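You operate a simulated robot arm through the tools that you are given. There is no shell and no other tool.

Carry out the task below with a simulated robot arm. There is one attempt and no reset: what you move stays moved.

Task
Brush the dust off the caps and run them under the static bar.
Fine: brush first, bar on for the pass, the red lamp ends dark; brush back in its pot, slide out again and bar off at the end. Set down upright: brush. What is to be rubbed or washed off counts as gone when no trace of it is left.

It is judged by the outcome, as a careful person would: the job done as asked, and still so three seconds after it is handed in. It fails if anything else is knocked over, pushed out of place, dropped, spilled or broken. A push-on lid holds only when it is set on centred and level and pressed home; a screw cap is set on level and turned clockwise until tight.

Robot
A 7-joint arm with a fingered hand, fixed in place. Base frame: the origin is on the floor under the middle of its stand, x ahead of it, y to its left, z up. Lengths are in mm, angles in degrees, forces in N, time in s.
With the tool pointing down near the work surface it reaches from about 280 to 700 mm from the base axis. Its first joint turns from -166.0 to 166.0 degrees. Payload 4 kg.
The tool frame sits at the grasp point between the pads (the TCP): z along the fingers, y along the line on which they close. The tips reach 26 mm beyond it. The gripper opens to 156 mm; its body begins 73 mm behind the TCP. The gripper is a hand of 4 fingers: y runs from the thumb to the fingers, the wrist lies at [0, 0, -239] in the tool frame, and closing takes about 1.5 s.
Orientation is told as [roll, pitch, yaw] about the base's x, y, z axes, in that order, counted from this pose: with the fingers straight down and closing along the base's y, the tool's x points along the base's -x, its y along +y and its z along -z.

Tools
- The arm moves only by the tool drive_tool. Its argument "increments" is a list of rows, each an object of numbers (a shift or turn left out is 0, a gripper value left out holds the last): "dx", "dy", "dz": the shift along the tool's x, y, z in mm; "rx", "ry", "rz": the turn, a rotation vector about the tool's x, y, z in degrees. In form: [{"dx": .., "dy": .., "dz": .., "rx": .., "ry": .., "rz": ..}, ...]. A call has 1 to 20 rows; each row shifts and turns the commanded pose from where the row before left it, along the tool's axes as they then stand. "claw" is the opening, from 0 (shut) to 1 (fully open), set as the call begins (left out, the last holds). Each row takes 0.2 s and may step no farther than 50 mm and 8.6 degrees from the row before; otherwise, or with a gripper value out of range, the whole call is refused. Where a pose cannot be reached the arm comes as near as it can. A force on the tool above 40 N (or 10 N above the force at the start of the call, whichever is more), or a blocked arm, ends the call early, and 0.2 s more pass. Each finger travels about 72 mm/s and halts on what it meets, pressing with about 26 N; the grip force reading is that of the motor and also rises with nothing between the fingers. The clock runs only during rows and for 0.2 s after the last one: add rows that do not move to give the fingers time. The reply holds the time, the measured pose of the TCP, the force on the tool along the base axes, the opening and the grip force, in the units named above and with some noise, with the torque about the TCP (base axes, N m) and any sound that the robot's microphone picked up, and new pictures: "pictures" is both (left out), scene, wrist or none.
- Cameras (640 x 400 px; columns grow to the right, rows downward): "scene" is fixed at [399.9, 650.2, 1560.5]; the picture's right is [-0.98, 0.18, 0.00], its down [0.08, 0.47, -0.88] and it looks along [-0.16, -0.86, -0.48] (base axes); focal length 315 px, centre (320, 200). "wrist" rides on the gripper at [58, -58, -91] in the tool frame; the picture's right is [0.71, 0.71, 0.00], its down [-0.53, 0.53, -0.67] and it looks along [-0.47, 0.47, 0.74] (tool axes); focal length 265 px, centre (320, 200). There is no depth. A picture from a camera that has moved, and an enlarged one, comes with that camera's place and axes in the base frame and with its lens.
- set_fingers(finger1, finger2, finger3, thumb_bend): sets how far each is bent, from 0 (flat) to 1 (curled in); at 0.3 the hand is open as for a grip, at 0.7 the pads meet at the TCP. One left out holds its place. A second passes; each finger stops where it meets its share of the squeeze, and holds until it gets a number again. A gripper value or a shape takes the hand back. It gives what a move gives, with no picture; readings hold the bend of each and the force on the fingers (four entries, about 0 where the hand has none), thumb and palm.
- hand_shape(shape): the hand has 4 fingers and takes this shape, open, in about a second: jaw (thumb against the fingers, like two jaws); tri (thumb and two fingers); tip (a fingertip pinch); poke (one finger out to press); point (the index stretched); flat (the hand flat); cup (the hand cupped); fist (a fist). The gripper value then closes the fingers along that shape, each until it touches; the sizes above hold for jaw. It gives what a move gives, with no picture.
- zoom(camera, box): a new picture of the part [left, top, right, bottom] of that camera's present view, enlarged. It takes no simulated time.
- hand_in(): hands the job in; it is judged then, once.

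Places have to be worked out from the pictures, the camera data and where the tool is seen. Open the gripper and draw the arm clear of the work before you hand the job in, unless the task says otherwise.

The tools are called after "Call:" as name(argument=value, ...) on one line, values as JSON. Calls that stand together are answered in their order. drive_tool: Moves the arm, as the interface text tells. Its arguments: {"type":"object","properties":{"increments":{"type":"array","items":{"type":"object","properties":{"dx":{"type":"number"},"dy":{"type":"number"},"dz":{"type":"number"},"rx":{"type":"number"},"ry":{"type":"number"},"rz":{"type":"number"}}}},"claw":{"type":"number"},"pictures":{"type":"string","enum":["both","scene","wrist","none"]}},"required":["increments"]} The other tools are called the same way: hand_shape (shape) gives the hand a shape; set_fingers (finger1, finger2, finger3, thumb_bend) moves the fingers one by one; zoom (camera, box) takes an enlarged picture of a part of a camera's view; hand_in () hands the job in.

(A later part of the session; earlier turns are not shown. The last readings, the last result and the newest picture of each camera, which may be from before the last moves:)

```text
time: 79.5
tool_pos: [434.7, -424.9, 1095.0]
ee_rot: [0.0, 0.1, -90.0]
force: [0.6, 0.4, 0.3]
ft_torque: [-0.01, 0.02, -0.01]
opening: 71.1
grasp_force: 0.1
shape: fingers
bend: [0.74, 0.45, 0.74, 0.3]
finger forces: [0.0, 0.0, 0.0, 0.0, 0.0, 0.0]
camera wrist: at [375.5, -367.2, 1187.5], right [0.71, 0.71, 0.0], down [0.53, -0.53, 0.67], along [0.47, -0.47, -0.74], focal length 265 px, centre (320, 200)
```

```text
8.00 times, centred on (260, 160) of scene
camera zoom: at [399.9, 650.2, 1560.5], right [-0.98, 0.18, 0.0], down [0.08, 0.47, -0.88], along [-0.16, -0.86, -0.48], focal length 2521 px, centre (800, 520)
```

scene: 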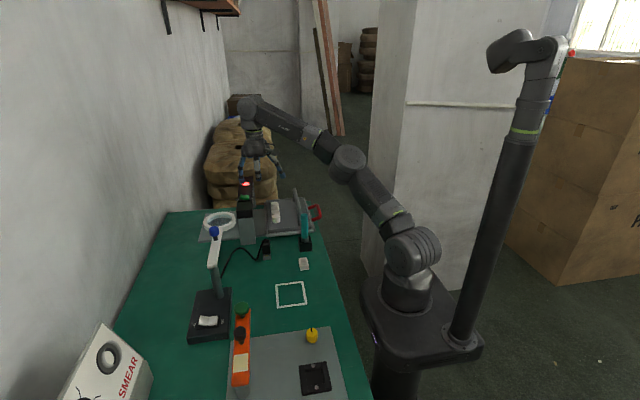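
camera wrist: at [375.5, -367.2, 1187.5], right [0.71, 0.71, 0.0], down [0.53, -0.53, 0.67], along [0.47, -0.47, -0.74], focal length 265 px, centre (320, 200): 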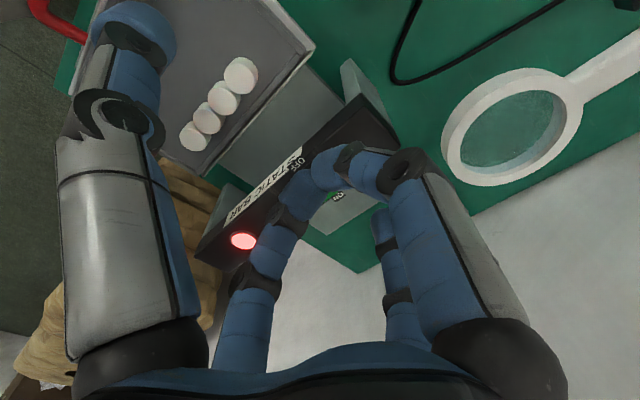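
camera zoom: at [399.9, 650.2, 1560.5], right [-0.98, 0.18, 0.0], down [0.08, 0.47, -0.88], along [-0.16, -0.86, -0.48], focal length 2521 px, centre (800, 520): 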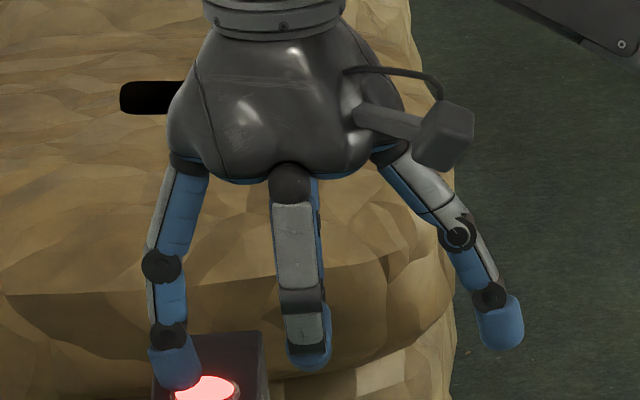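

Finger2 now points straight down about 60 mm to the +x side of the TCP, with its tip about 34 mm beyond it. I'll tilt slightly for reach and bring that tip above the ON half at about (510,-493).

Call:
drive_tool(increments=[{"ry": -8}, {"dx": -17.3, "dy": 4.8, "dz": 28.3}, {"dx": -17.3, "dy": 4.8, "dz": 28.3}, {"dx": -17.4, "dy": 4.7, "dz": 28.2}, {}, {}], pictures="both")

Call:
zoom(camera="scene", box=[212, 165, 292, 215])

Call:
zoom(camera="wrist", box=[280, 140, 440, 240])

```text
time: 80.9
tool_pos: [446.0, -487.4, 1015.3]
ee_rot: [0.0, -8.1, -90.1]
force: [-0.7, 0.2, -0.4]
ft_torque: [-0.03, 0.03, 0.01]
opening: 71.3
grasp_force: 0.0
shape: fingers
bend: [0.74, 0.45, 0.74, 0.3]
finger forces: [0.1, 0.0, 0.0, 0.1, 0.0, 0.1]
camera wrist: at [386.4, -418.1, 1098.5], right [0.71, 0.7, -0.1], down [0.53, -0.43, 0.74], along [0.47, -0.57, -0.67], focal length 265 px, centre (320, 200)
```

scene: 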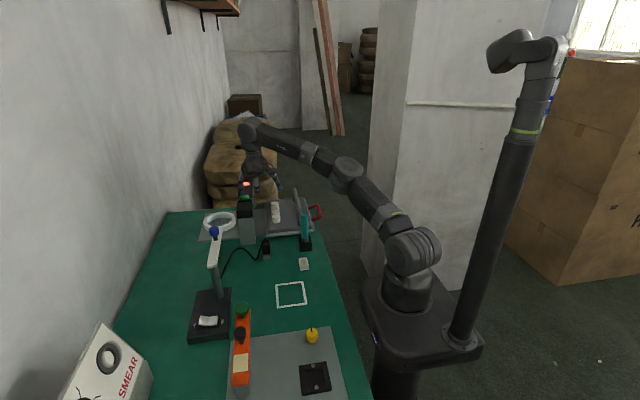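
wrist: 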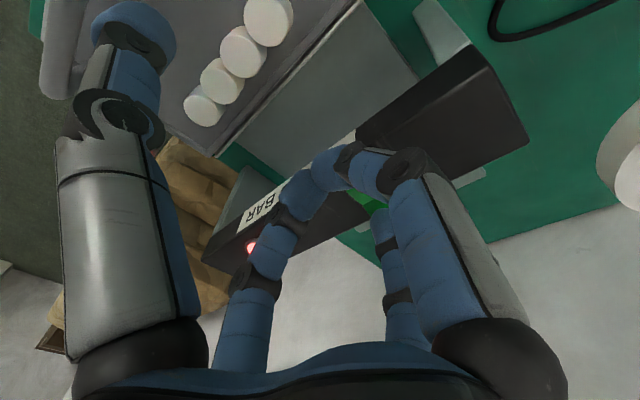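

```text
8.00 times, centred on (252, 190) of scene
camera zoom: at [399.9, 650.2, 1560.5], right [-0.98, 0.18, 0.0], down [0.08, 0.47, -0.88], along [-0.16, -0.86, -0.48], focal length 2521 px, centre (864, 280)
```

zoom: 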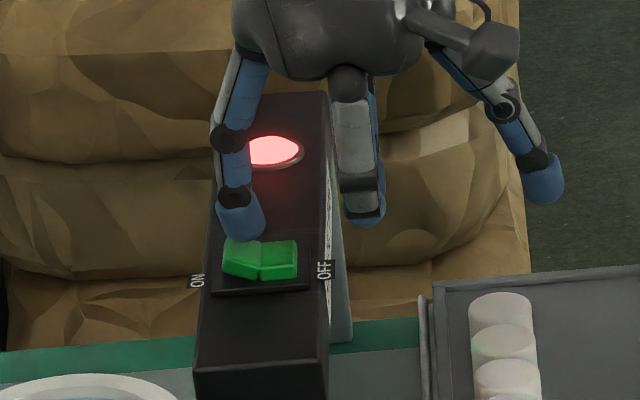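

```text
4.00 times, centred on (360, 190) of wrist
camera zoom: at [386.4, -418.1, 1098.5], right [0.71, 0.7, -0.1], down [0.53, -0.43, 0.74], along [0.47, -0.57, -0.67], focal length 1062 px, centre (160, 240)
```

zoom: 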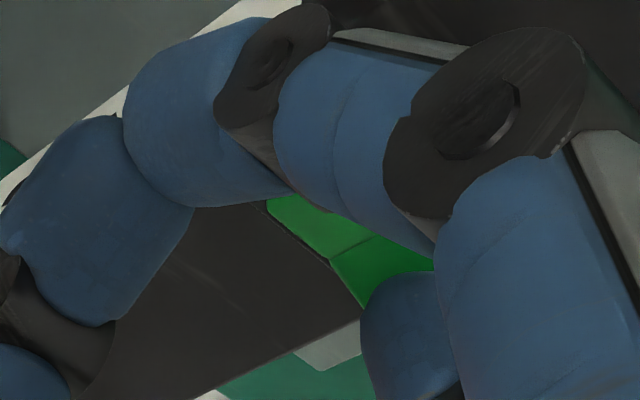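

Finger2's tip is right above the ON half. I'll press down in small steps and watch the force and the rocker.

Call:
drive_tool(increments=[{"dx": 0.56, "dz": 3.96}, {"dx": 0.56, "dz": 3.96}, {}], pictures="none")

Call:
drive_tool(increments=[{"dx": 0.28, "dz": 1.98}, {}], pictures="scene")

Call:
zoom(camera="scene", box=[212, 165, 292, 215])

```text
time: 81.7
tool_pos: [446.3, -486.6, 1008.9]
ee_rot: [0.0, -8.1, -90.0]
force: [0.5, 0.5, 0.4]
ft_torque: [0.03, -0.04, -0.02]
opening: 71.0
grasp_force: 0.4
shape: fingers
bend: [0.74, 0.45, 0.74, 0.3]
finger forces: [0.1, 1.2, 0.0, 0.1, 0.0, 0.0]
```

```text
time: 82.3
tool_pos: [445.4, -487.2, 1006.7]
ee_rot: [0.0, -8.1, -90.1]
force: [0.5, 0.9, 1.1]
ft_torque: [-0.02, 0.0, -0.04]
opening: 71.3
grasp_force: 0.2
shape: fingers
bend: [0.74, 0.45, 0.74, 0.3]
finger forces: [0.1, 0.0, 0.1, 0.0, 0.1, 0.1]
```

scene: 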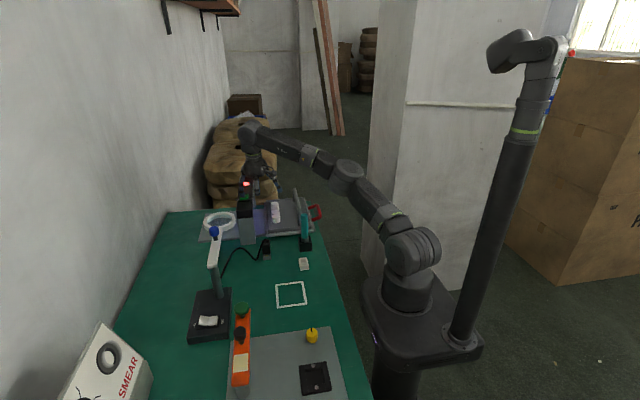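

```text
8.00 times, centred on (252, 190) of scene
camera zoom: at [399.9, 650.2, 1560.5], right [-0.98, 0.18, 0.0], down [0.08, 0.47, -0.88], along [-0.16, -0.86, -0.48], focal length 2521 px, centre (864, 280)
```

zoom: 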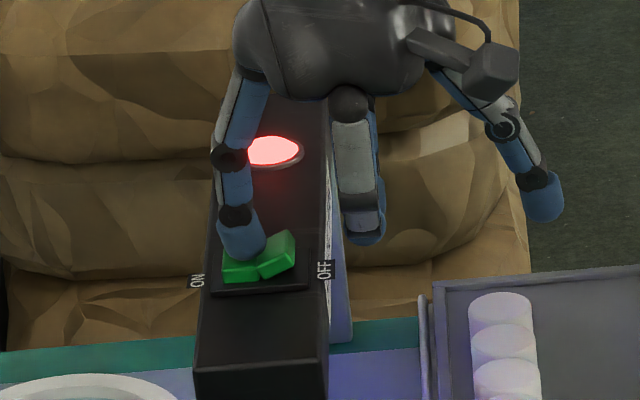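

The rocker flipped to ON, and a violet glow shows the bar is live. I'll lift off and move over the red slide handle near (190,-565) for a closer look.

Call:
drive_tool(increments=[{"dx": -2.1, "dz": -14.9}, {"dx": -2.1, "dy": -30, "dz": -14.9}, {"dx": -15.4, "dy": -45, "dz": 2.2}, {"dx": -15.4, "dy": -45, "dz": 2.2}, {"dx": -15.4, "dy": -45, "dz": 2.2}, {"dx": -15.4, "dy": -45, "dz": 2.2}, {"dx": -15.4, "dy": -45, "dz": 2.2}, {"ry": 8}, {}, {}], pictures="both")

Call:
zoom(camera="scene", box=[212, 165, 340, 245])

Call:
zoom(camera="wrist", box=[160, 40, 480, 240])

```text
time: 84.5
tool_pos: [193.8, -562.9, 1035.6]
ee_rot: [-0.1, 0.0, -90.0]
force: [-0.6, -0.5, 0.2]
ft_torque: [0.01, 0.03, 0.02]
opening: 70.9
grasp_force: 0.0
shape: fingers
bend: [0.74, 0.45, 0.74, 0.3]
finger forces: [0.1, 0.0, 0.0, 0.1, 0.1, 0.0]
camera wrist: at [135.0, -505.4, 1126.3], right [0.71, 0.71, 0.0], down [0.53, -0.53, 0.67], along [0.47, -0.47, -0.74], focal length 265 px, centre (320, 200)
```

scene: 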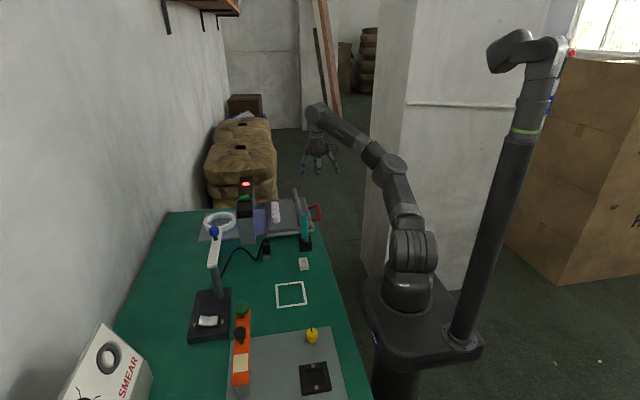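
wrist: 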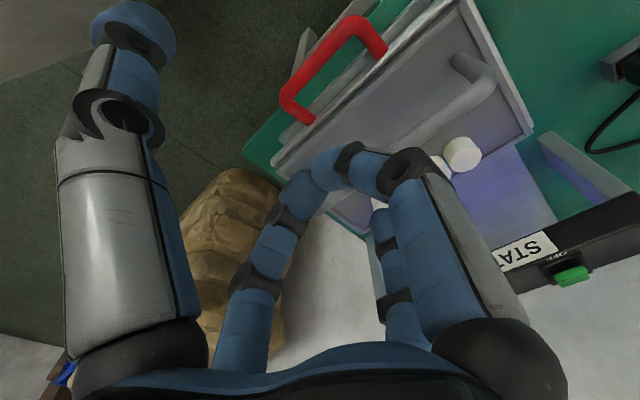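

```text
5.00 times, centred on (276, 205) of scene
camera zoom: at [399.9, 650.2, 1560.5], right [-0.98, 0.18, 0.0], down [0.08, 0.47, -0.88], along [-0.16, -0.86, -0.48], focal length 1576 px, centre (540, 175)
```

zoom: 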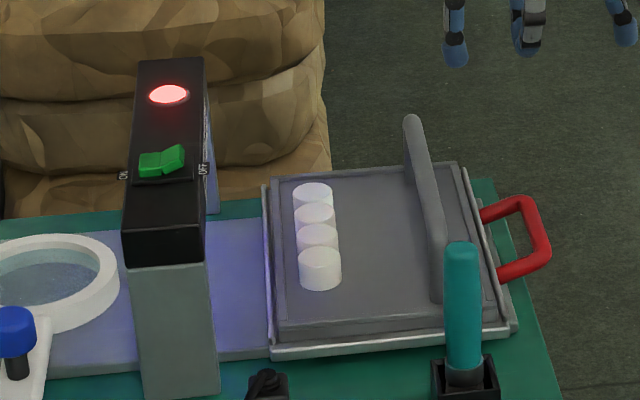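

```text
2.00 times, centred on (320, 140) of wrist
camera zoom: at [135.0, -505.4, 1126.3], right [0.71, 0.71, 0.0], down [0.53, -0.53, 0.67], along [0.47, -0.47, -0.74], focal length 531 px, centre (320, 320)
```

zoom: 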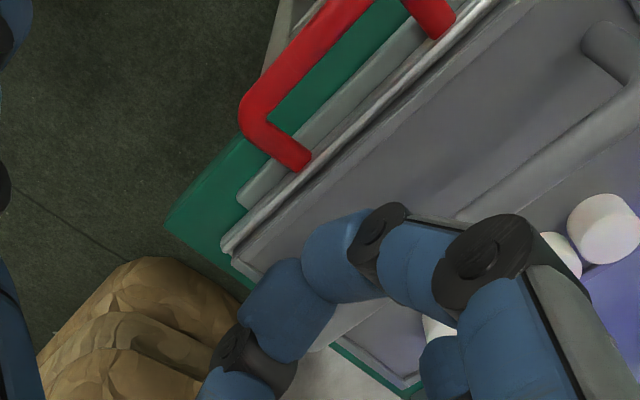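

The bar glows and the lamp is still red. The red handle's outer bar is at x≈188.5, y -515 to -606, z≈836. I'll set the hand with fingers 1 and 3 spread, and finger2 and thumb nearly closed to straddle the bar.

Call:
set_fingers(finger1=0.2, finger2=0.74, finger3=0.2, thumb_bend=0.68)

Call:
drive_tool(increments=[{"dx": 3, "dy": -6}, {"dz": 40}, {"dz": 40}, {}, {}], pictures="both")

Call:
zoom(camera="scene", box=[260, 160, 356, 220])

Call:
zoom(camera="wrist", box=[200, 60, 440, 210])

```text
time: 85.5
tool_pos: [194.3, -563.6, 1034.0]
ee_rot: [0.0, 0.0, -90.0]
force: [-0.1, 0.1, -0.4]
ft_torque: [-0.02, -0.02, 0.0]
opening: 84.0
grasp_force: 0.1
shape: fingers
bend: [0.2, 0.74, 0.2, 0.68]
finger forces: [0.1, 0.0, 0.0, 0.0, 0.0, 0.0]
```

```text
time: 86.7
tool_pos: [187.3, -562.5, 955.1]
ee_rot: [0.1, 0.0, -90.1]
force: [0.6, 0.9, -0.3]
ft_torque: [-0.01, -0.01, -0.01]
opening: 83.8
grasp_force: 0.1
shape: fingers
bend: [0.2, 0.74, 0.2, 0.68]
finger forces: [0.0, 0.0, 0.0, 0.0, 0.1, 0.0]
camera wrist: at [128.6, -504.7, 1045.8], right [0.71, 0.71, 0.0], down [0.53, -0.53, 0.67], along [0.47, -0.47, -0.74], focal length 265 px, centre (320, 200)
```

scene: 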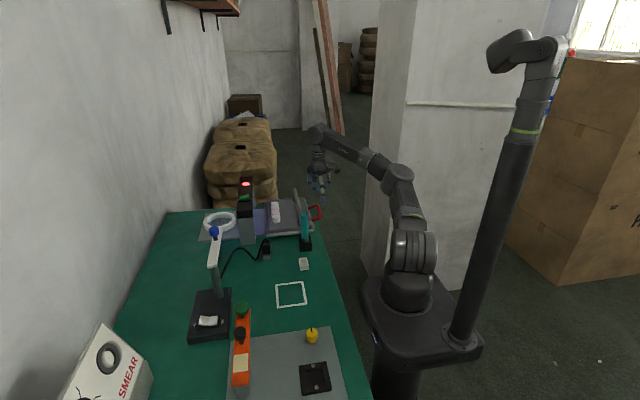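
wrist: 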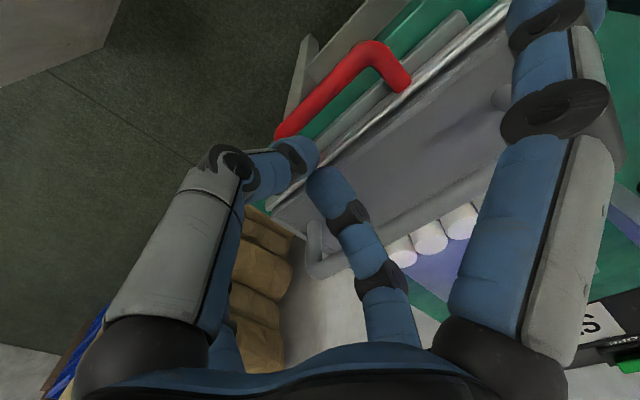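

```text
6.67 times, centred on (308, 190) of scene
camera zoom: at [399.9, 650.2, 1560.5], right [-0.98, 0.18, 0.0], down [0.08, 0.47, -0.88], along [-0.16, -0.86, -0.48], focal length 2101 px, centre (400, 267)
```

zoom: 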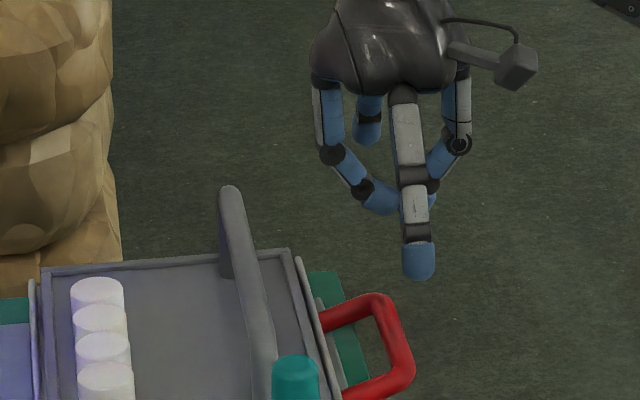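

```text
2.67 times, centred on (320, 135) of wrist
camera zoom: at [128.6, -504.7, 1045.8], right [0.71, 0.71, 0.0], down [0.53, -0.53, 0.67], along [0.47, -0.47, -0.74], focal length 708 px, centre (320, 373)
```

zoom: 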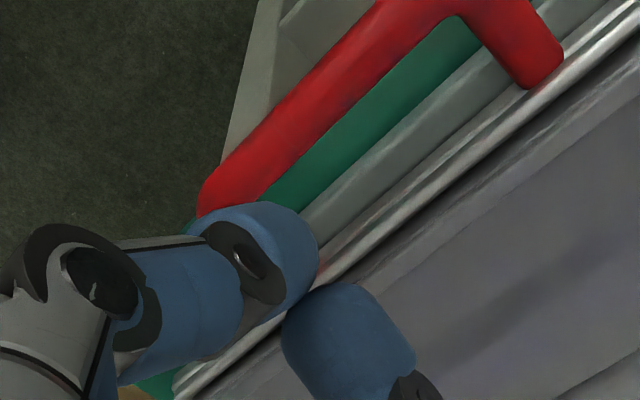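

The handle bar is at x≈187.5. I'll open the thumb more, shift slightly to -x so finger2 goes inside the loop, and lower part way.

Call:
set_fingers(finger2=0.72, thumb_bend=0.58)

Call:
drive_tool(increments=[{"dy": -2}, {"dz": 30}, {"dz": 30}, {}, {}], pictures="both")

Call:
zoom(camera="scene", box=[276, 180, 356, 230])

Call:
zoom(camera="wrist", box=[200, 90, 440, 240])

```text
time: 87.7
tool_pos: [188.0, -562.4, 955.8]
ee_rot: [0.0, 0.0, -90.1]
force: [0.2, 0.1, 0.5]
ft_torque: [-0.01, -0.03, -0.02]
opening: 88.8
grasp_force: 0.1
shape: fingers
bend: [0.2, 0.72, 0.2, 0.57]
finger forces: [0.1, 0.0, 0.1, 0.0, 0.1, 0.0]
```

```text
time: 88.9
tool_pos: [184.5, -563.4, 895.8]
ee_rot: [0.0, -0.2, -90.1]
force: [-0.5, -0.4, -0.7]
ft_torque: [0.03, -0.02, 0.01]
opening: 88.8
grasp_force: 0.0
shape: fingers
bend: [0.2, 0.72, 0.2, 0.57]
finger forces: [0.0, 0.0, 0.1, 0.1, 0.1, 0.0]
camera wrist: at [124.9, -505.2, 987.2], right [0.71, 0.71, 0.0], down [0.53, -0.53, 0.67], along [0.47, -0.47, -0.74], focal length 265 px, centre (320, 200)
```

scene: 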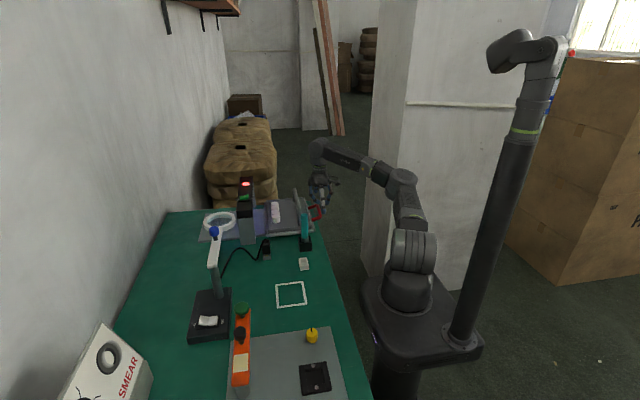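
wrist: 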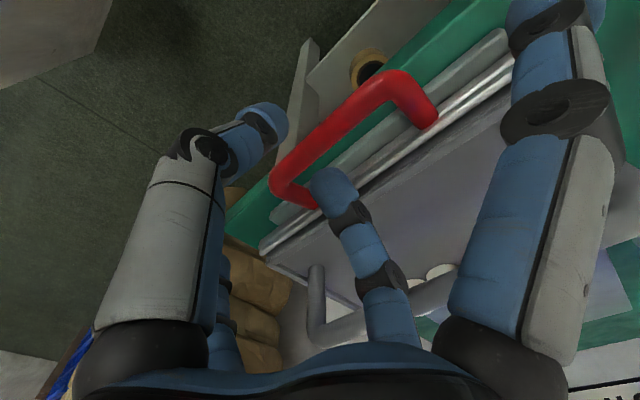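

```text
8.00 times, centred on (316, 205) of scene
camera zoom: at [399.9, 650.2, 1560.5], right [-0.98, 0.18, 0.0], down [0.08, 0.47, -0.88], along [-0.16, -0.86, -0.48], focal length 2521 px, centre (352, 160)
```

zoom: 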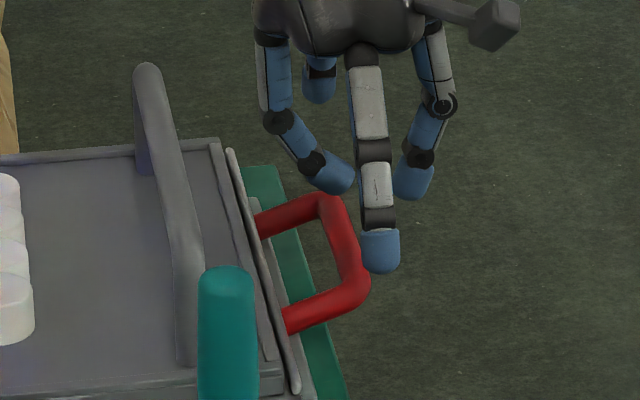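

```text
2.67 times, centred on (320, 165) of wrist
camera zoom: at [124.9, -505.2, 987.2], right [0.71, 0.71, 0.0], down [0.53, -0.53, 0.67], along [0.47, -0.47, -0.74], focal length 708 px, centre (320, 293)
```

zoom: 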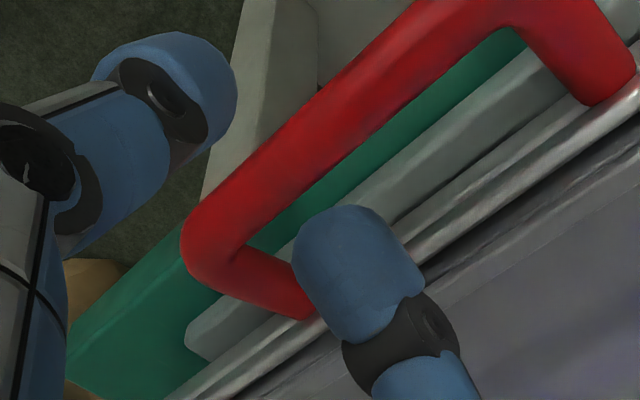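

Finger2's tip is over the inside of the handle loop and the thumb is outside. I'll lower to handle height.

Call:
drive_tool(increments=[{"dz": 15}, {"dz": 15}, {"dz": 10}, {}, {}], pictures="both")

Call:
zoom(camera="scene", box=[276, 180, 356, 230])

Call:
zoom(camera="wrist", box=[200, 90, 440, 240])

```text
time: 90.1
tool_pos: [184.0, -560.8, 856.8]
ee_rot: [0.0, -0.1, -90.1]
force: [-0.6, -0.3, 5.9]
ft_torque: [0.0, 0.01, -0.02]
opening: 89.0
grasp_force: 3.5
shape: fingers
bend: [0.2, 0.74, 0.2, 0.57]
finger forces: [0.1, 6.0, 0.1, 0.0, 0.0, 0.0]
camera wrist: at [124.9, -502.9, 948.2], right [0.71, 0.71, 0.0], down [0.53, -0.53, 0.67], along [0.47, -0.47, -0.74], focal length 265 px, centre (320, 200)
```

scene: 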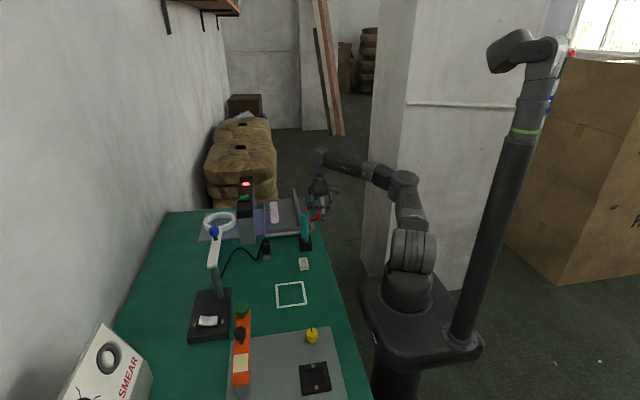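
wrist: 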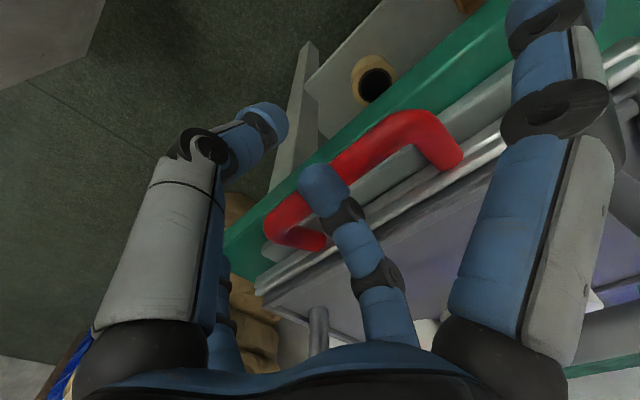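

```text
8.00 times, centred on (316, 205) of scene
camera zoom: at [399.9, 650.2, 1560.5], right [-0.98, 0.18, 0.0], down [0.08, 0.47, -0.88], along [-0.16, -0.86, -0.48], focal length 2521 px, centre (352, 160)
```

zoom: 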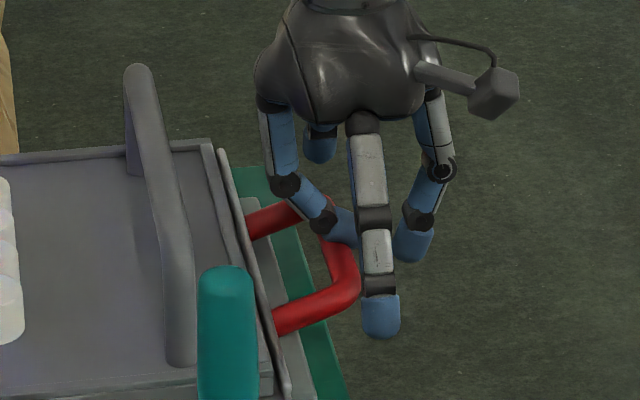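

```text
2.67 times, centred on (320, 165) of wrist
camera zoom: at [124.9, -502.9, 948.2], right [0.71, 0.71, 0.0], down [0.53, -0.53, 0.67], along [0.47, -0.47, -0.74], focal length 708 px, centre (320, 293)
```

zoom: 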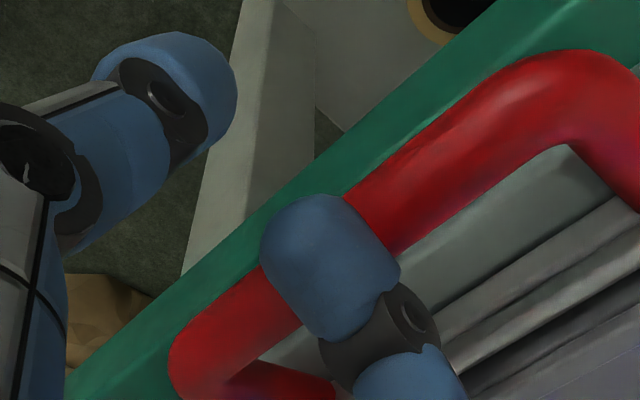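

Finger2 landed on top of the bar because its tip curls in more than I assumed. I'll lift, open finger2 a bit and shift so its tip drops inside the loop.

Call:
drive_tool(increments=[{"dz": -12}, {"dz": -18}, {}], pictures="none")

Call:
set_fingers(finger2=0.61)

Call:
drive_tool(increments=[{"dy": -2}, {}, {}], pictures="both")

Call:
zoom(camera="scene", box=[276, 180, 356, 230])

Call:
zoom(camera="wrist", box=[200, 90, 440, 240])

```text
time: 90.9
tool_pos: [184.4, -560.7, 886.6]
ee_rot: [0.0, 0.0, -90.1]
force: [0.3, 0.4, 0.9]
ft_torque: [-0.01, 0.02, 0.01]
opening: 88.9
grasp_force: 0.1
shape: fingers
bend: [0.2, 0.72, 0.2, 0.57]
finger forces: [0.0, 0.0, 0.0, 0.0, 0.0, 0.1]
```

```text
time: 91.9
tool_pos: [184.3, -561.2, 885.9]
ee_rot: [0.1, 0.0, -90.0]
force: [0.7, -0.7, -0.4]
ft_torque: [0.04, 0.01, -0.01]
opening: 89.0
grasp_force: 0.0
shape: fingers
bend: [0.2, 0.61, 0.2, 0.57]
finger forces: [0.0, 0.0, 0.0, 0.0, 0.0, 0.0]
```

```text
time: 92.7
tool_pos: [182.9, -561.2, 887.5]
ee_rot: [0.1, 0.0, -90.1]
force: [0.7, -0.6, 0.1]
ft_torque: [-0.01, 0.0, 0.0]
opening: 89.2
grasp_force: 0.1
shape: fingers
bend: [0.2, 0.61, 0.2, 0.57]
finger forces: [0.0, 0.1, 0.0, 0.0, 0.0, 0.0]
camera wrist: at [123.2, -502.9, 978.3], right [0.71, 0.71, 0.0], down [0.53, -0.53, 0.67], along [0.47, -0.47, -0.74], focal length 265 px, centre (320, 200)
```

scene: 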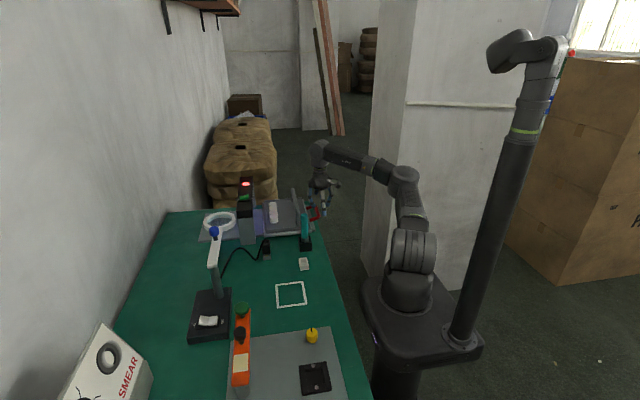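
wrist: 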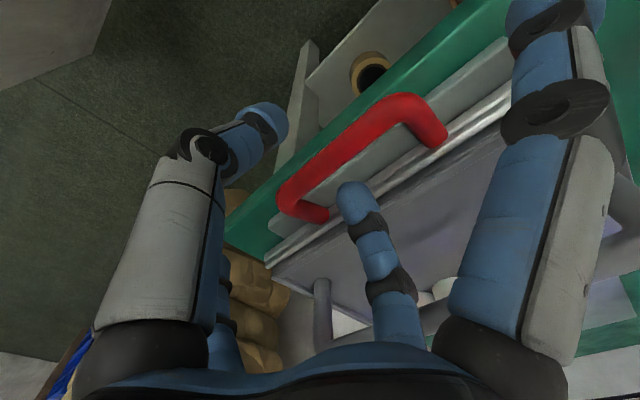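

```text
8.00 times, centred on (316, 205) of scene
camera zoom: at [399.9, 650.2, 1560.5], right [-0.98, 0.18, 0.0], down [0.08, 0.47, -0.88], along [-0.16, -0.86, -0.48], focal length 2521 px, centre (352, 160)
```

zoom: 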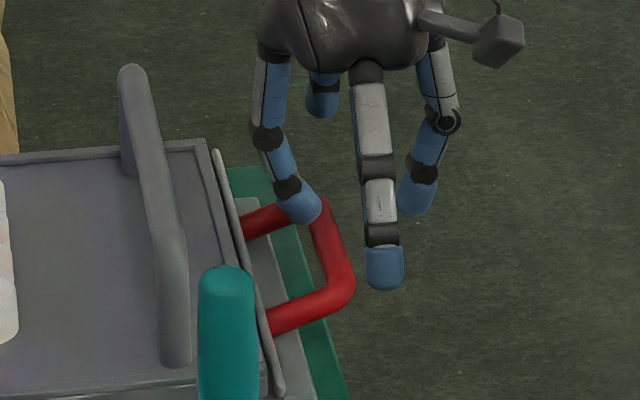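

```text
2.67 times, centred on (320, 165) of wrist
camera zoom: at [123.2, -502.9, 978.3], right [0.71, 0.71, 0.0], down [0.53, -0.53, 0.67], along [0.47, -0.47, -0.74], focal length 708 px, centre (320, 293)
```

zoom: 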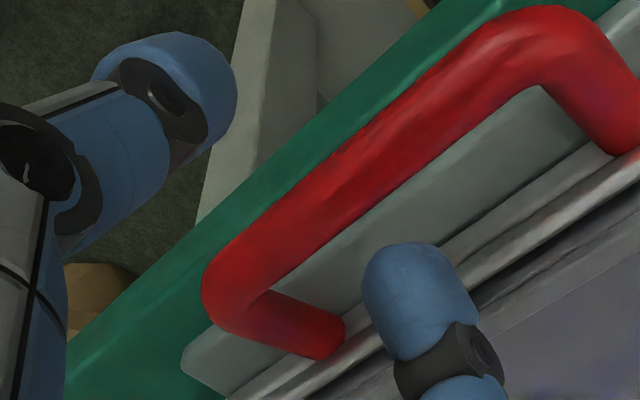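

Now finger2's tip, at x≈210, sits between the bar at about 192 and the tray edge at about 233. I'll lower it into the loop.

Call:
drive_tool(increments=[{"dz": 10}, {"dz": 10}, {"dz": 8}, {}, {}], pictures="both")

Call:
zoom(camera="scene", box=[276, 180, 356, 230])

Call:
zoom(camera="wrist", box=[200, 90, 440, 240])

```text
time: 93.9
tool_pos: [183.0, -561.7, 858.5]
ee_rot: [0.0, -0.1, -90.1]
force: [0.8, 0.3, 2.5]
ft_torque: [0.0, -0.06, -0.01]
opening: 88.8
grasp_force: 0.7
shape: fingers
bend: [0.2, 0.6, 0.2, 0.57]
finger forces: [0.0, 1.6, 0.0, 0.0, 0.0, 0.0]
camera wrist: at [124.1, -503.1, 950.5], right [0.71, 0.71, 0.0], down [0.53, -0.53, 0.67], along [0.47, -0.47, -0.74], focal length 265 px, centre (320, 200)
```

scene: 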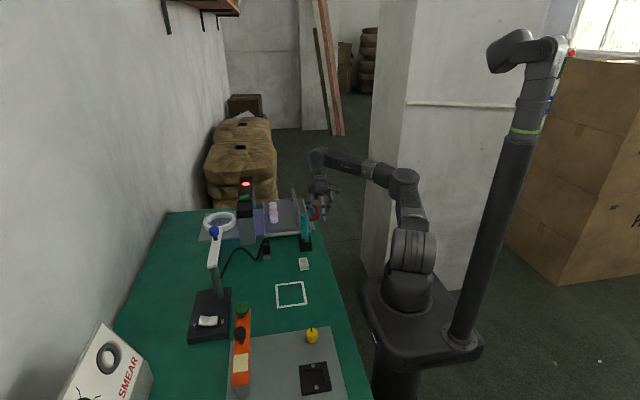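
wrist: 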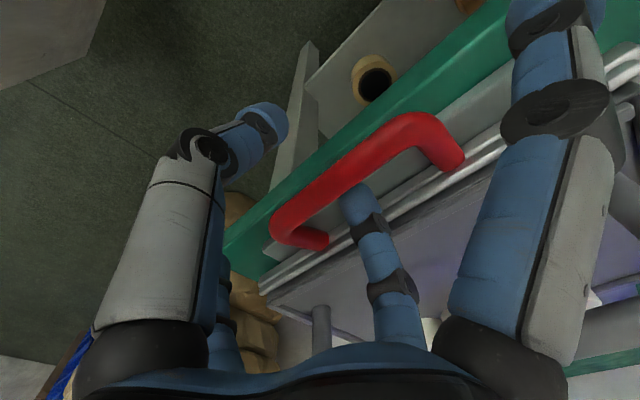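

```text
8.00 times, centred on (316, 205) of scene
camera zoom: at [399.9, 650.2, 1560.5], right [-0.98, 0.18, 0.0], down [0.08, 0.47, -0.88], along [-0.16, -0.86, -0.48], focal length 2521 px, centre (352, 160)
```

zoom: 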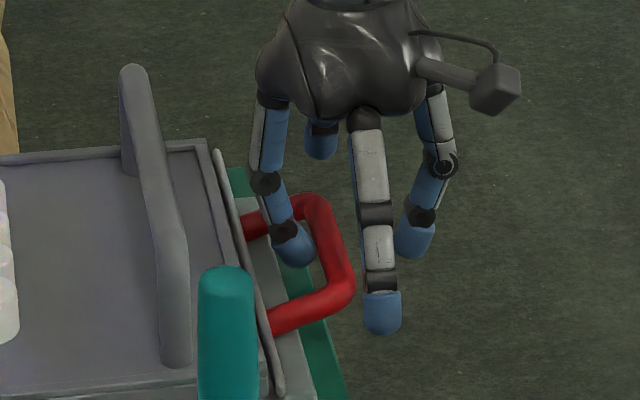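

```text
2.67 times, centred on (320, 165) of wrist
camera zoom: at [124.1, -503.1, 950.5], right [0.71, 0.71, 0.0], down [0.53, -0.53, 0.67], along [0.47, -0.47, -0.74], focal length 708 px, centre (320, 293)
```

zoom: 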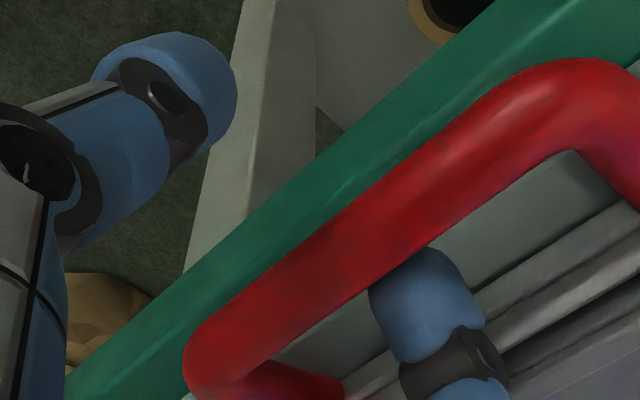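

Finger2 is inside the loop. I'll pinch the bar between finger2 and the thumb so I can both push and pull.

Call:
set_fingers(finger2=0.85, thumb_bend=0.85)

Call:
drive_tool(increments=[{}], pictures="both")

Call:
zoom(camera="scene", box=[276, 180, 356, 230])

Call:
zoom(camera="wrist", box=[200, 90, 440, 240])

```text
time: 94.9
tool_pos: [183.1, -561.4, 859.5]
ee_rot: [0.1, 0.0, -90.0]
force: [7.1, 0.7, -1.0]
ft_torque: [-0.04, -0.13, -0.02]
opening: 84.8
grasp_force: 4.3
shape: fingers
bend: [0.2, 0.65, 0.2, 0.85]
finger forces: [0.0, 7.4, 0.0, 0.0, 0.1, 0.0]
```

```text
time: 95.3
tool_pos: [183.3, -561.9, 859.1]
ee_rot: [0.2, -0.1, -90.0]
force: [7.9, 0.1, 0.0]
ft_torque: [-0.01, -0.16, 0.01]
opening: 84.7
grasp_force: 4.4
shape: fingers
bend: [0.2, 0.65, 0.2, 0.85]
finger forces: [0.0, 7.6, 0.0, 0.1, 0.0, 0.1]
camera wrist: at [124.3, -503.0, 950.7], right [0.71, 0.71, 0.0], down [0.53, -0.53, 0.67], along [0.47, -0.47, -0.74], focal length 265 px, centre (320, 200)
```

scene: 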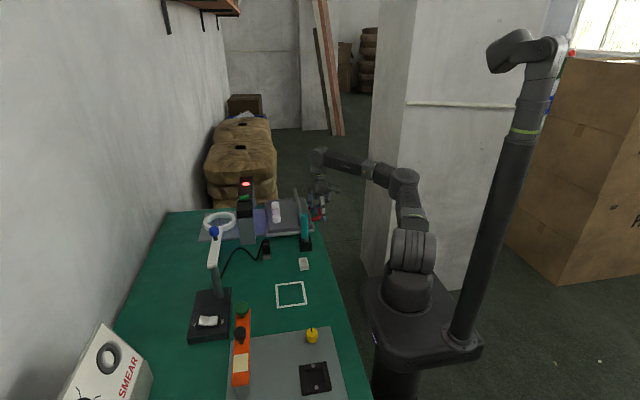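
wrist: 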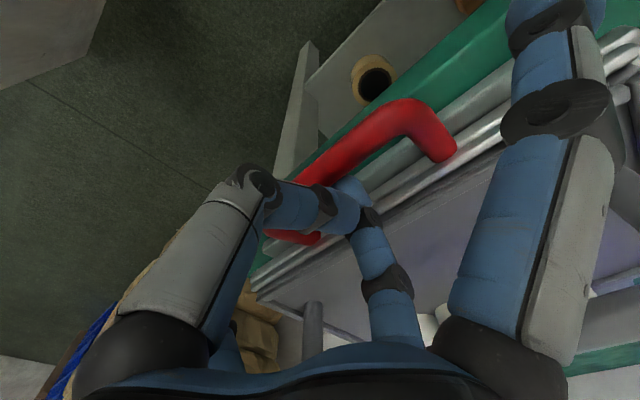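

```text
8.00 times, centred on (316, 205) of scene
camera zoom: at [399.9, 650.2, 1560.5], right [-0.98, 0.18, 0.0], down [0.08, 0.47, -0.88], along [-0.16, -0.86, -0.48], focal length 2521 px, centre (352, 160)
```

zoom: 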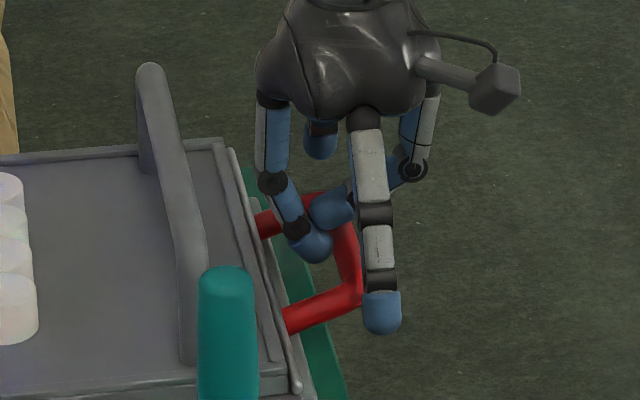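

```text
2.67 times, centred on (320, 165) of wrist
camera zoom: at [124.3, -503.0, 950.7], right [0.71, 0.71, 0.0], down [0.53, -0.53, 0.67], along [0.47, -0.47, -0.74], focal length 708 px, centre (320, 293)
```

zoom: 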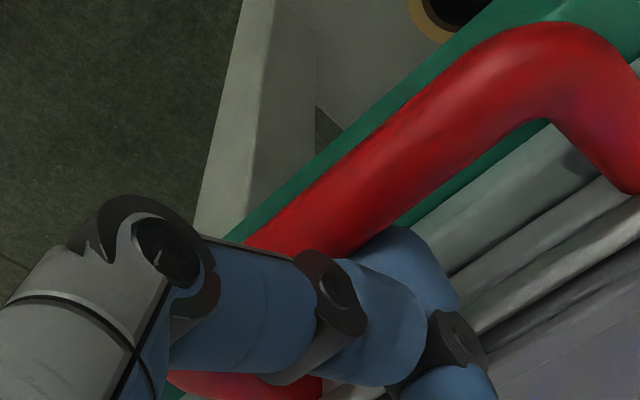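

Finger2 has hooked the bar and pulled the slide back against its outer stop. I'll open the thumb away, relax finger2 and push +x with finger2 inside the loop, starting with a short move.

Call:
set_fingers(finger2=0.6, thumb_bend=0.5)

Call:
drive_tool(increments=[{"dy": 8}, {"dy": 8}, {"dy": 8}, {"dy": 8}, {"dy": 8}, {}], pictures="both")

Call:
zoom(camera="scene", box=[260, 180, 340, 230])

```text
time: 96.3
tool_pos: [183.4, -560.8, 860.0]
ee_rot: [0.2, 0.0, -90.1]
force: [12.0, -2.7, 21.4]
ft_torque: [0.05, -0.3, -0.08]
opening: 83.0
grasp_force: 11.3
shape: fingers
bend: [0.2, 0.6, 0.2, 0.77]
finger forces: [0.0, 0.0, 0.0, 0.0, 23.2, 0.1]
```

```text
time: 97.7
tool_pos: [222.4, -561.5, 862.4]
ee_rot: [0.2, -0.2, -89.9]
force: [-0.4, -1.0, 36.8]
ft_torque: [-0.02, 0.45, 0.03]
opening: 83.5
grasp_force: 18.1
shape: fingers
bend: [0.2, 0.62, 0.2, 0.87]
finger forces: [0.0, 1.9, 0.0, 0.1, 35.4, 0.1]
camera wrist: at [163.1, -503.8, 952.6], right [0.71, 0.71, 0.0], down [0.52, -0.52, 0.67], along [0.47, -0.48, -0.74], focal length 265 px, centre (320, 200)
```

scene: 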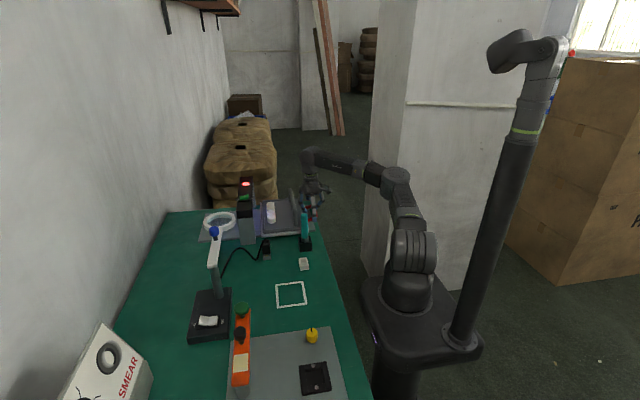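
wrist: 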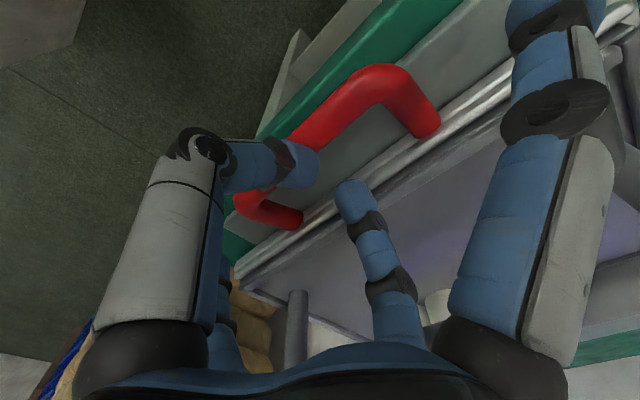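

```text
8.00 times, centred on (300, 205) of scene
camera zoom: at [399.9, 650.2, 1560.5], right [-0.98, 0.18, 0.0], down [0.08, 0.47, -0.88], along [-0.16, -0.86, -0.48], focal length 2521 px, centre (480, 160)
```

zoom: 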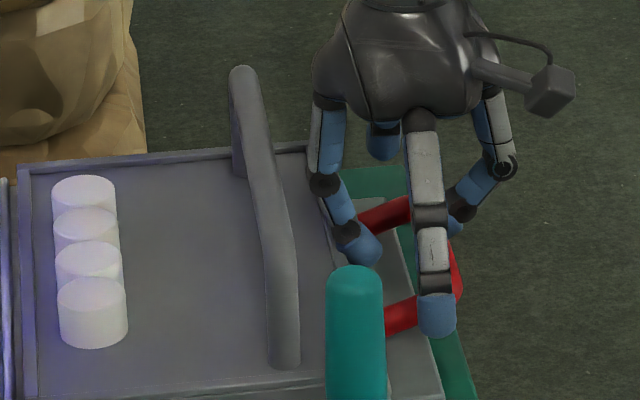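

The thumb is jammed on top of the handle bar with about 35 N. I'll raise the hand clear and reset the thumb wide open before re-entering.

Call:
drive_tool(increments=[{"dz": -8}, {"dz": -12}, {"dz": -20}, {"dz": -20}, {}], pictures="none")

Call:
set_fingers(finger1=0.2, finger2=0.58, finger3=0.2, thumb_bend=0.2)

Call:
drive_tool(increments=[{}, {}], pictures="both")

Call:
zoom(camera="scene", box=[252, 170, 348, 230])

Call:
zoom(camera="wrist", box=[200, 60, 440, 210])

```text
time: 98.9
tool_pos: [221.7, -559.7, 921.2]
ee_rot: [0.0, -0.1, -90.0]
force: [0.0, -0.1, 0.1]
ft_torque: [0.02, 0.0, 0.03]
opening: 94.1
grasp_force: 0.0
shape: fingers
bend: [0.2, 0.6, 0.2, 0.5]
finger forces: [0.0, 0.1, 0.1, 0.0, 0.1, 0.1]
```

```text
time: 99.9
tool_pos: [220.4, -560.6, 920.0]
ee_rot: [0.0, 0.0, -90.1]
force: [0.3, -0.3, 0.7]
ft_torque: [-0.02, -0.03, 0.01]
opening: 123.3
grasp_force: 0.1
shape: fingers
bend: [0.2, 0.57, 0.2, 0.2]
finger forces: [0.0, 0.0, 0.0, 0.0, 0.0, 0.0]
```

```text
time: 100.5
tool_pos: [221.1, -560.0, 921.2]
ee_rot: [0.1, 0.0, -90.1]
force: [-1.0, -0.3, -0.8]
ft_torque: [-0.07, 0.01, -0.02]
opening: 123.4
grasp_force: 0.1
shape: fingers
bend: [0.2, 0.57, 0.2, 0.2]
finger forces: [0.0, 0.1, 0.0, 0.1, 0.0, 0.0]
camera wrist: at [162.3, -501.9, 1012.3], right [0.71, 0.71, 0.0], down [0.53, -0.53, 0.67], along [0.47, -0.47, -0.74], focal length 265 px, centre (320, 200)
```

scene: 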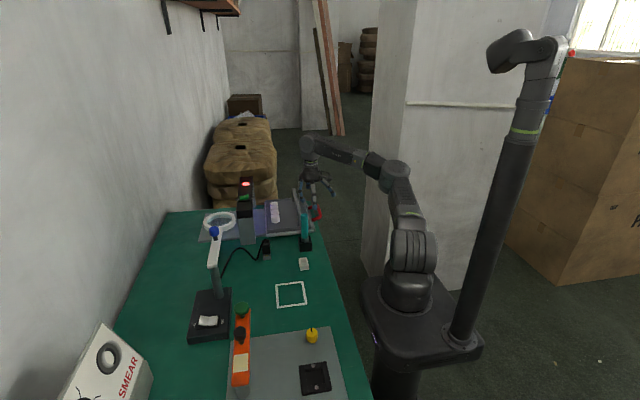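
wrist: 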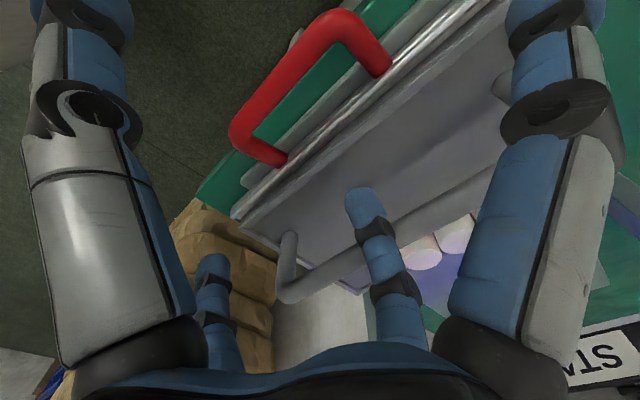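

```text
6.67 times, centred on (300, 200) of scene
camera zoom: at [399.9, 650.2, 1560.5], right [-0.98, 0.18, 0.0], down [0.08, 0.47, -0.88], along [-0.16, -0.86, -0.48], focal length 2101 px, centre (453, 200)
```

zoom: 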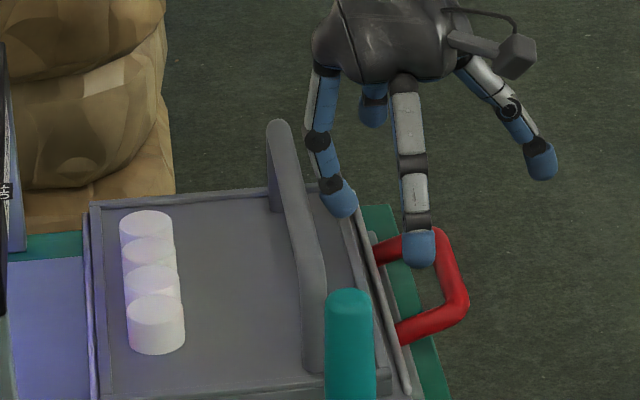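

```text
2.67 times, centred on (320, 135) of wrist
camera zoom: at [162.3, -501.9, 1012.3], right [0.71, 0.71, 0.0], down [0.53, -0.53, 0.67], along [0.47, -0.47, -0.74], focal length 708 px, centre (320, 373)
```

zoom: 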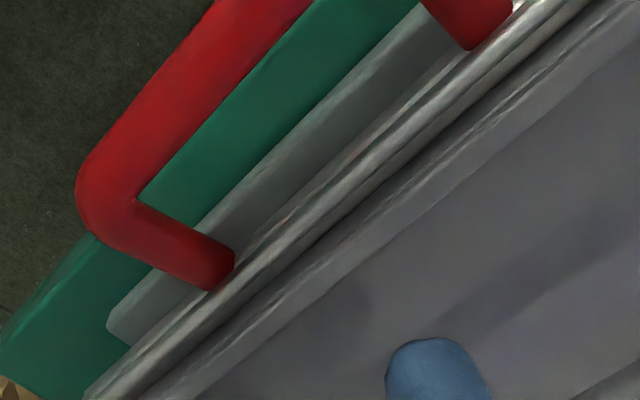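

The slide is back at its start position and the hand is free. I'll re-enter the loop with only finger2 low and the thumb wide open, shifting to x≈176 first.

Call:
drive_tool(increments=[{"dy": -22}, {"dy": -22}, {"dz": 15}, {"dz": 15}, {}, {}], pictures="both")

Call:
zoom(camera="scene", box=[276, 180, 356, 230])

Call:
zoom(camera="wrist", box=[200, 90, 440, 240])

```text
time: 101.9
tool_pos: [176.3, -561.7, 889.0]
ee_rot: [-0.1, 0.0, -90.1]
force: [-0.5, -0.1, -0.6]
ft_torque: [0.02, 0.0, 0.0]
opening: 123.5
grasp_force: 0.0
shape: fingers
bend: [0.2, 0.57, 0.2, 0.2]
finger forces: [0.1, 0.0, 0.0, 0.0, 0.0, 0.0]
camera wrist: at [117.2, -503.7, 981.5], right [0.71, 0.71, 0.0], down [0.53, -0.53, 0.67], along [0.47, -0.47, -0.74], focal length 265 px, centre (320, 200)
```

scene: 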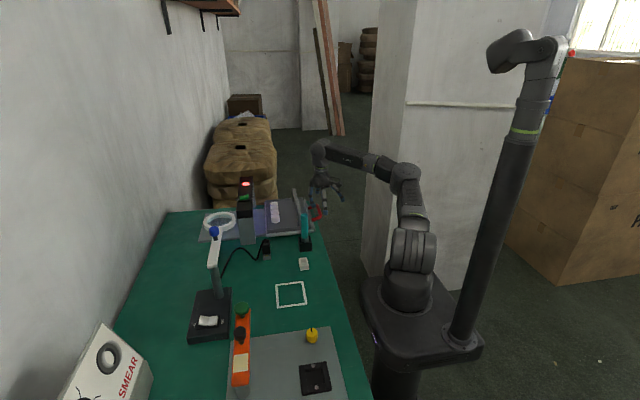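
wrist: 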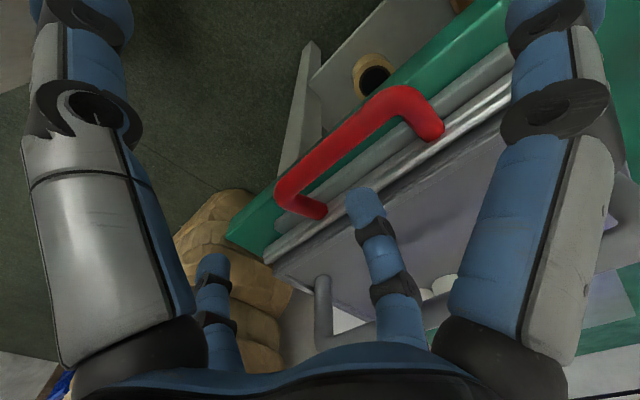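

```text
8.00 times, centred on (316, 205) of scene
camera zoom: at [399.9, 650.2, 1560.5], right [-0.98, 0.18, 0.0], down [0.08, 0.47, -0.88], along [-0.16, -0.86, -0.48], focal length 2521 px, centre (352, 160)
```

zoom: 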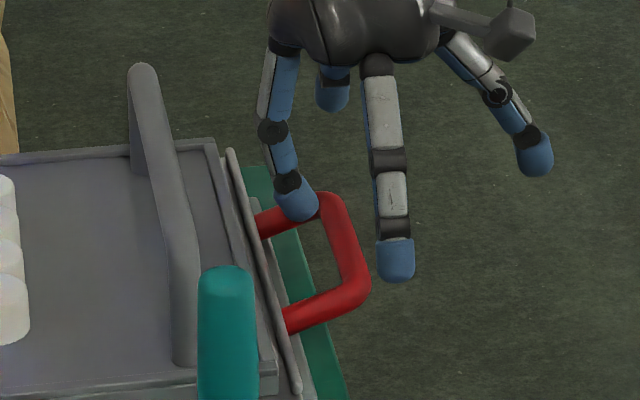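

```text
2.67 times, centred on (320, 165) of wrist
camera zoom: at [117.2, -503.7, 981.5], right [0.71, 0.71, 0.0], down [0.53, -0.53, 0.67], along [0.47, -0.47, -0.74], focal length 708 px, centre (320, 293)
```

zoom: 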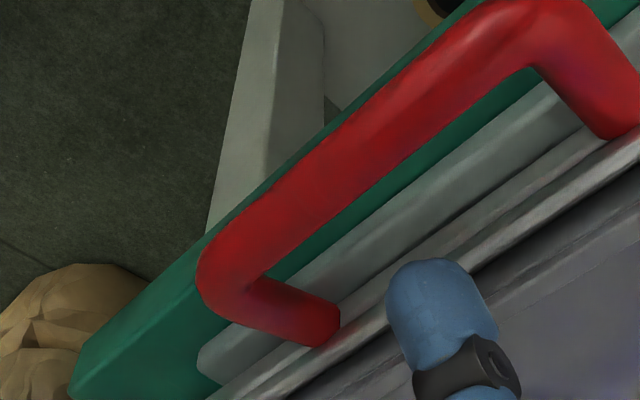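

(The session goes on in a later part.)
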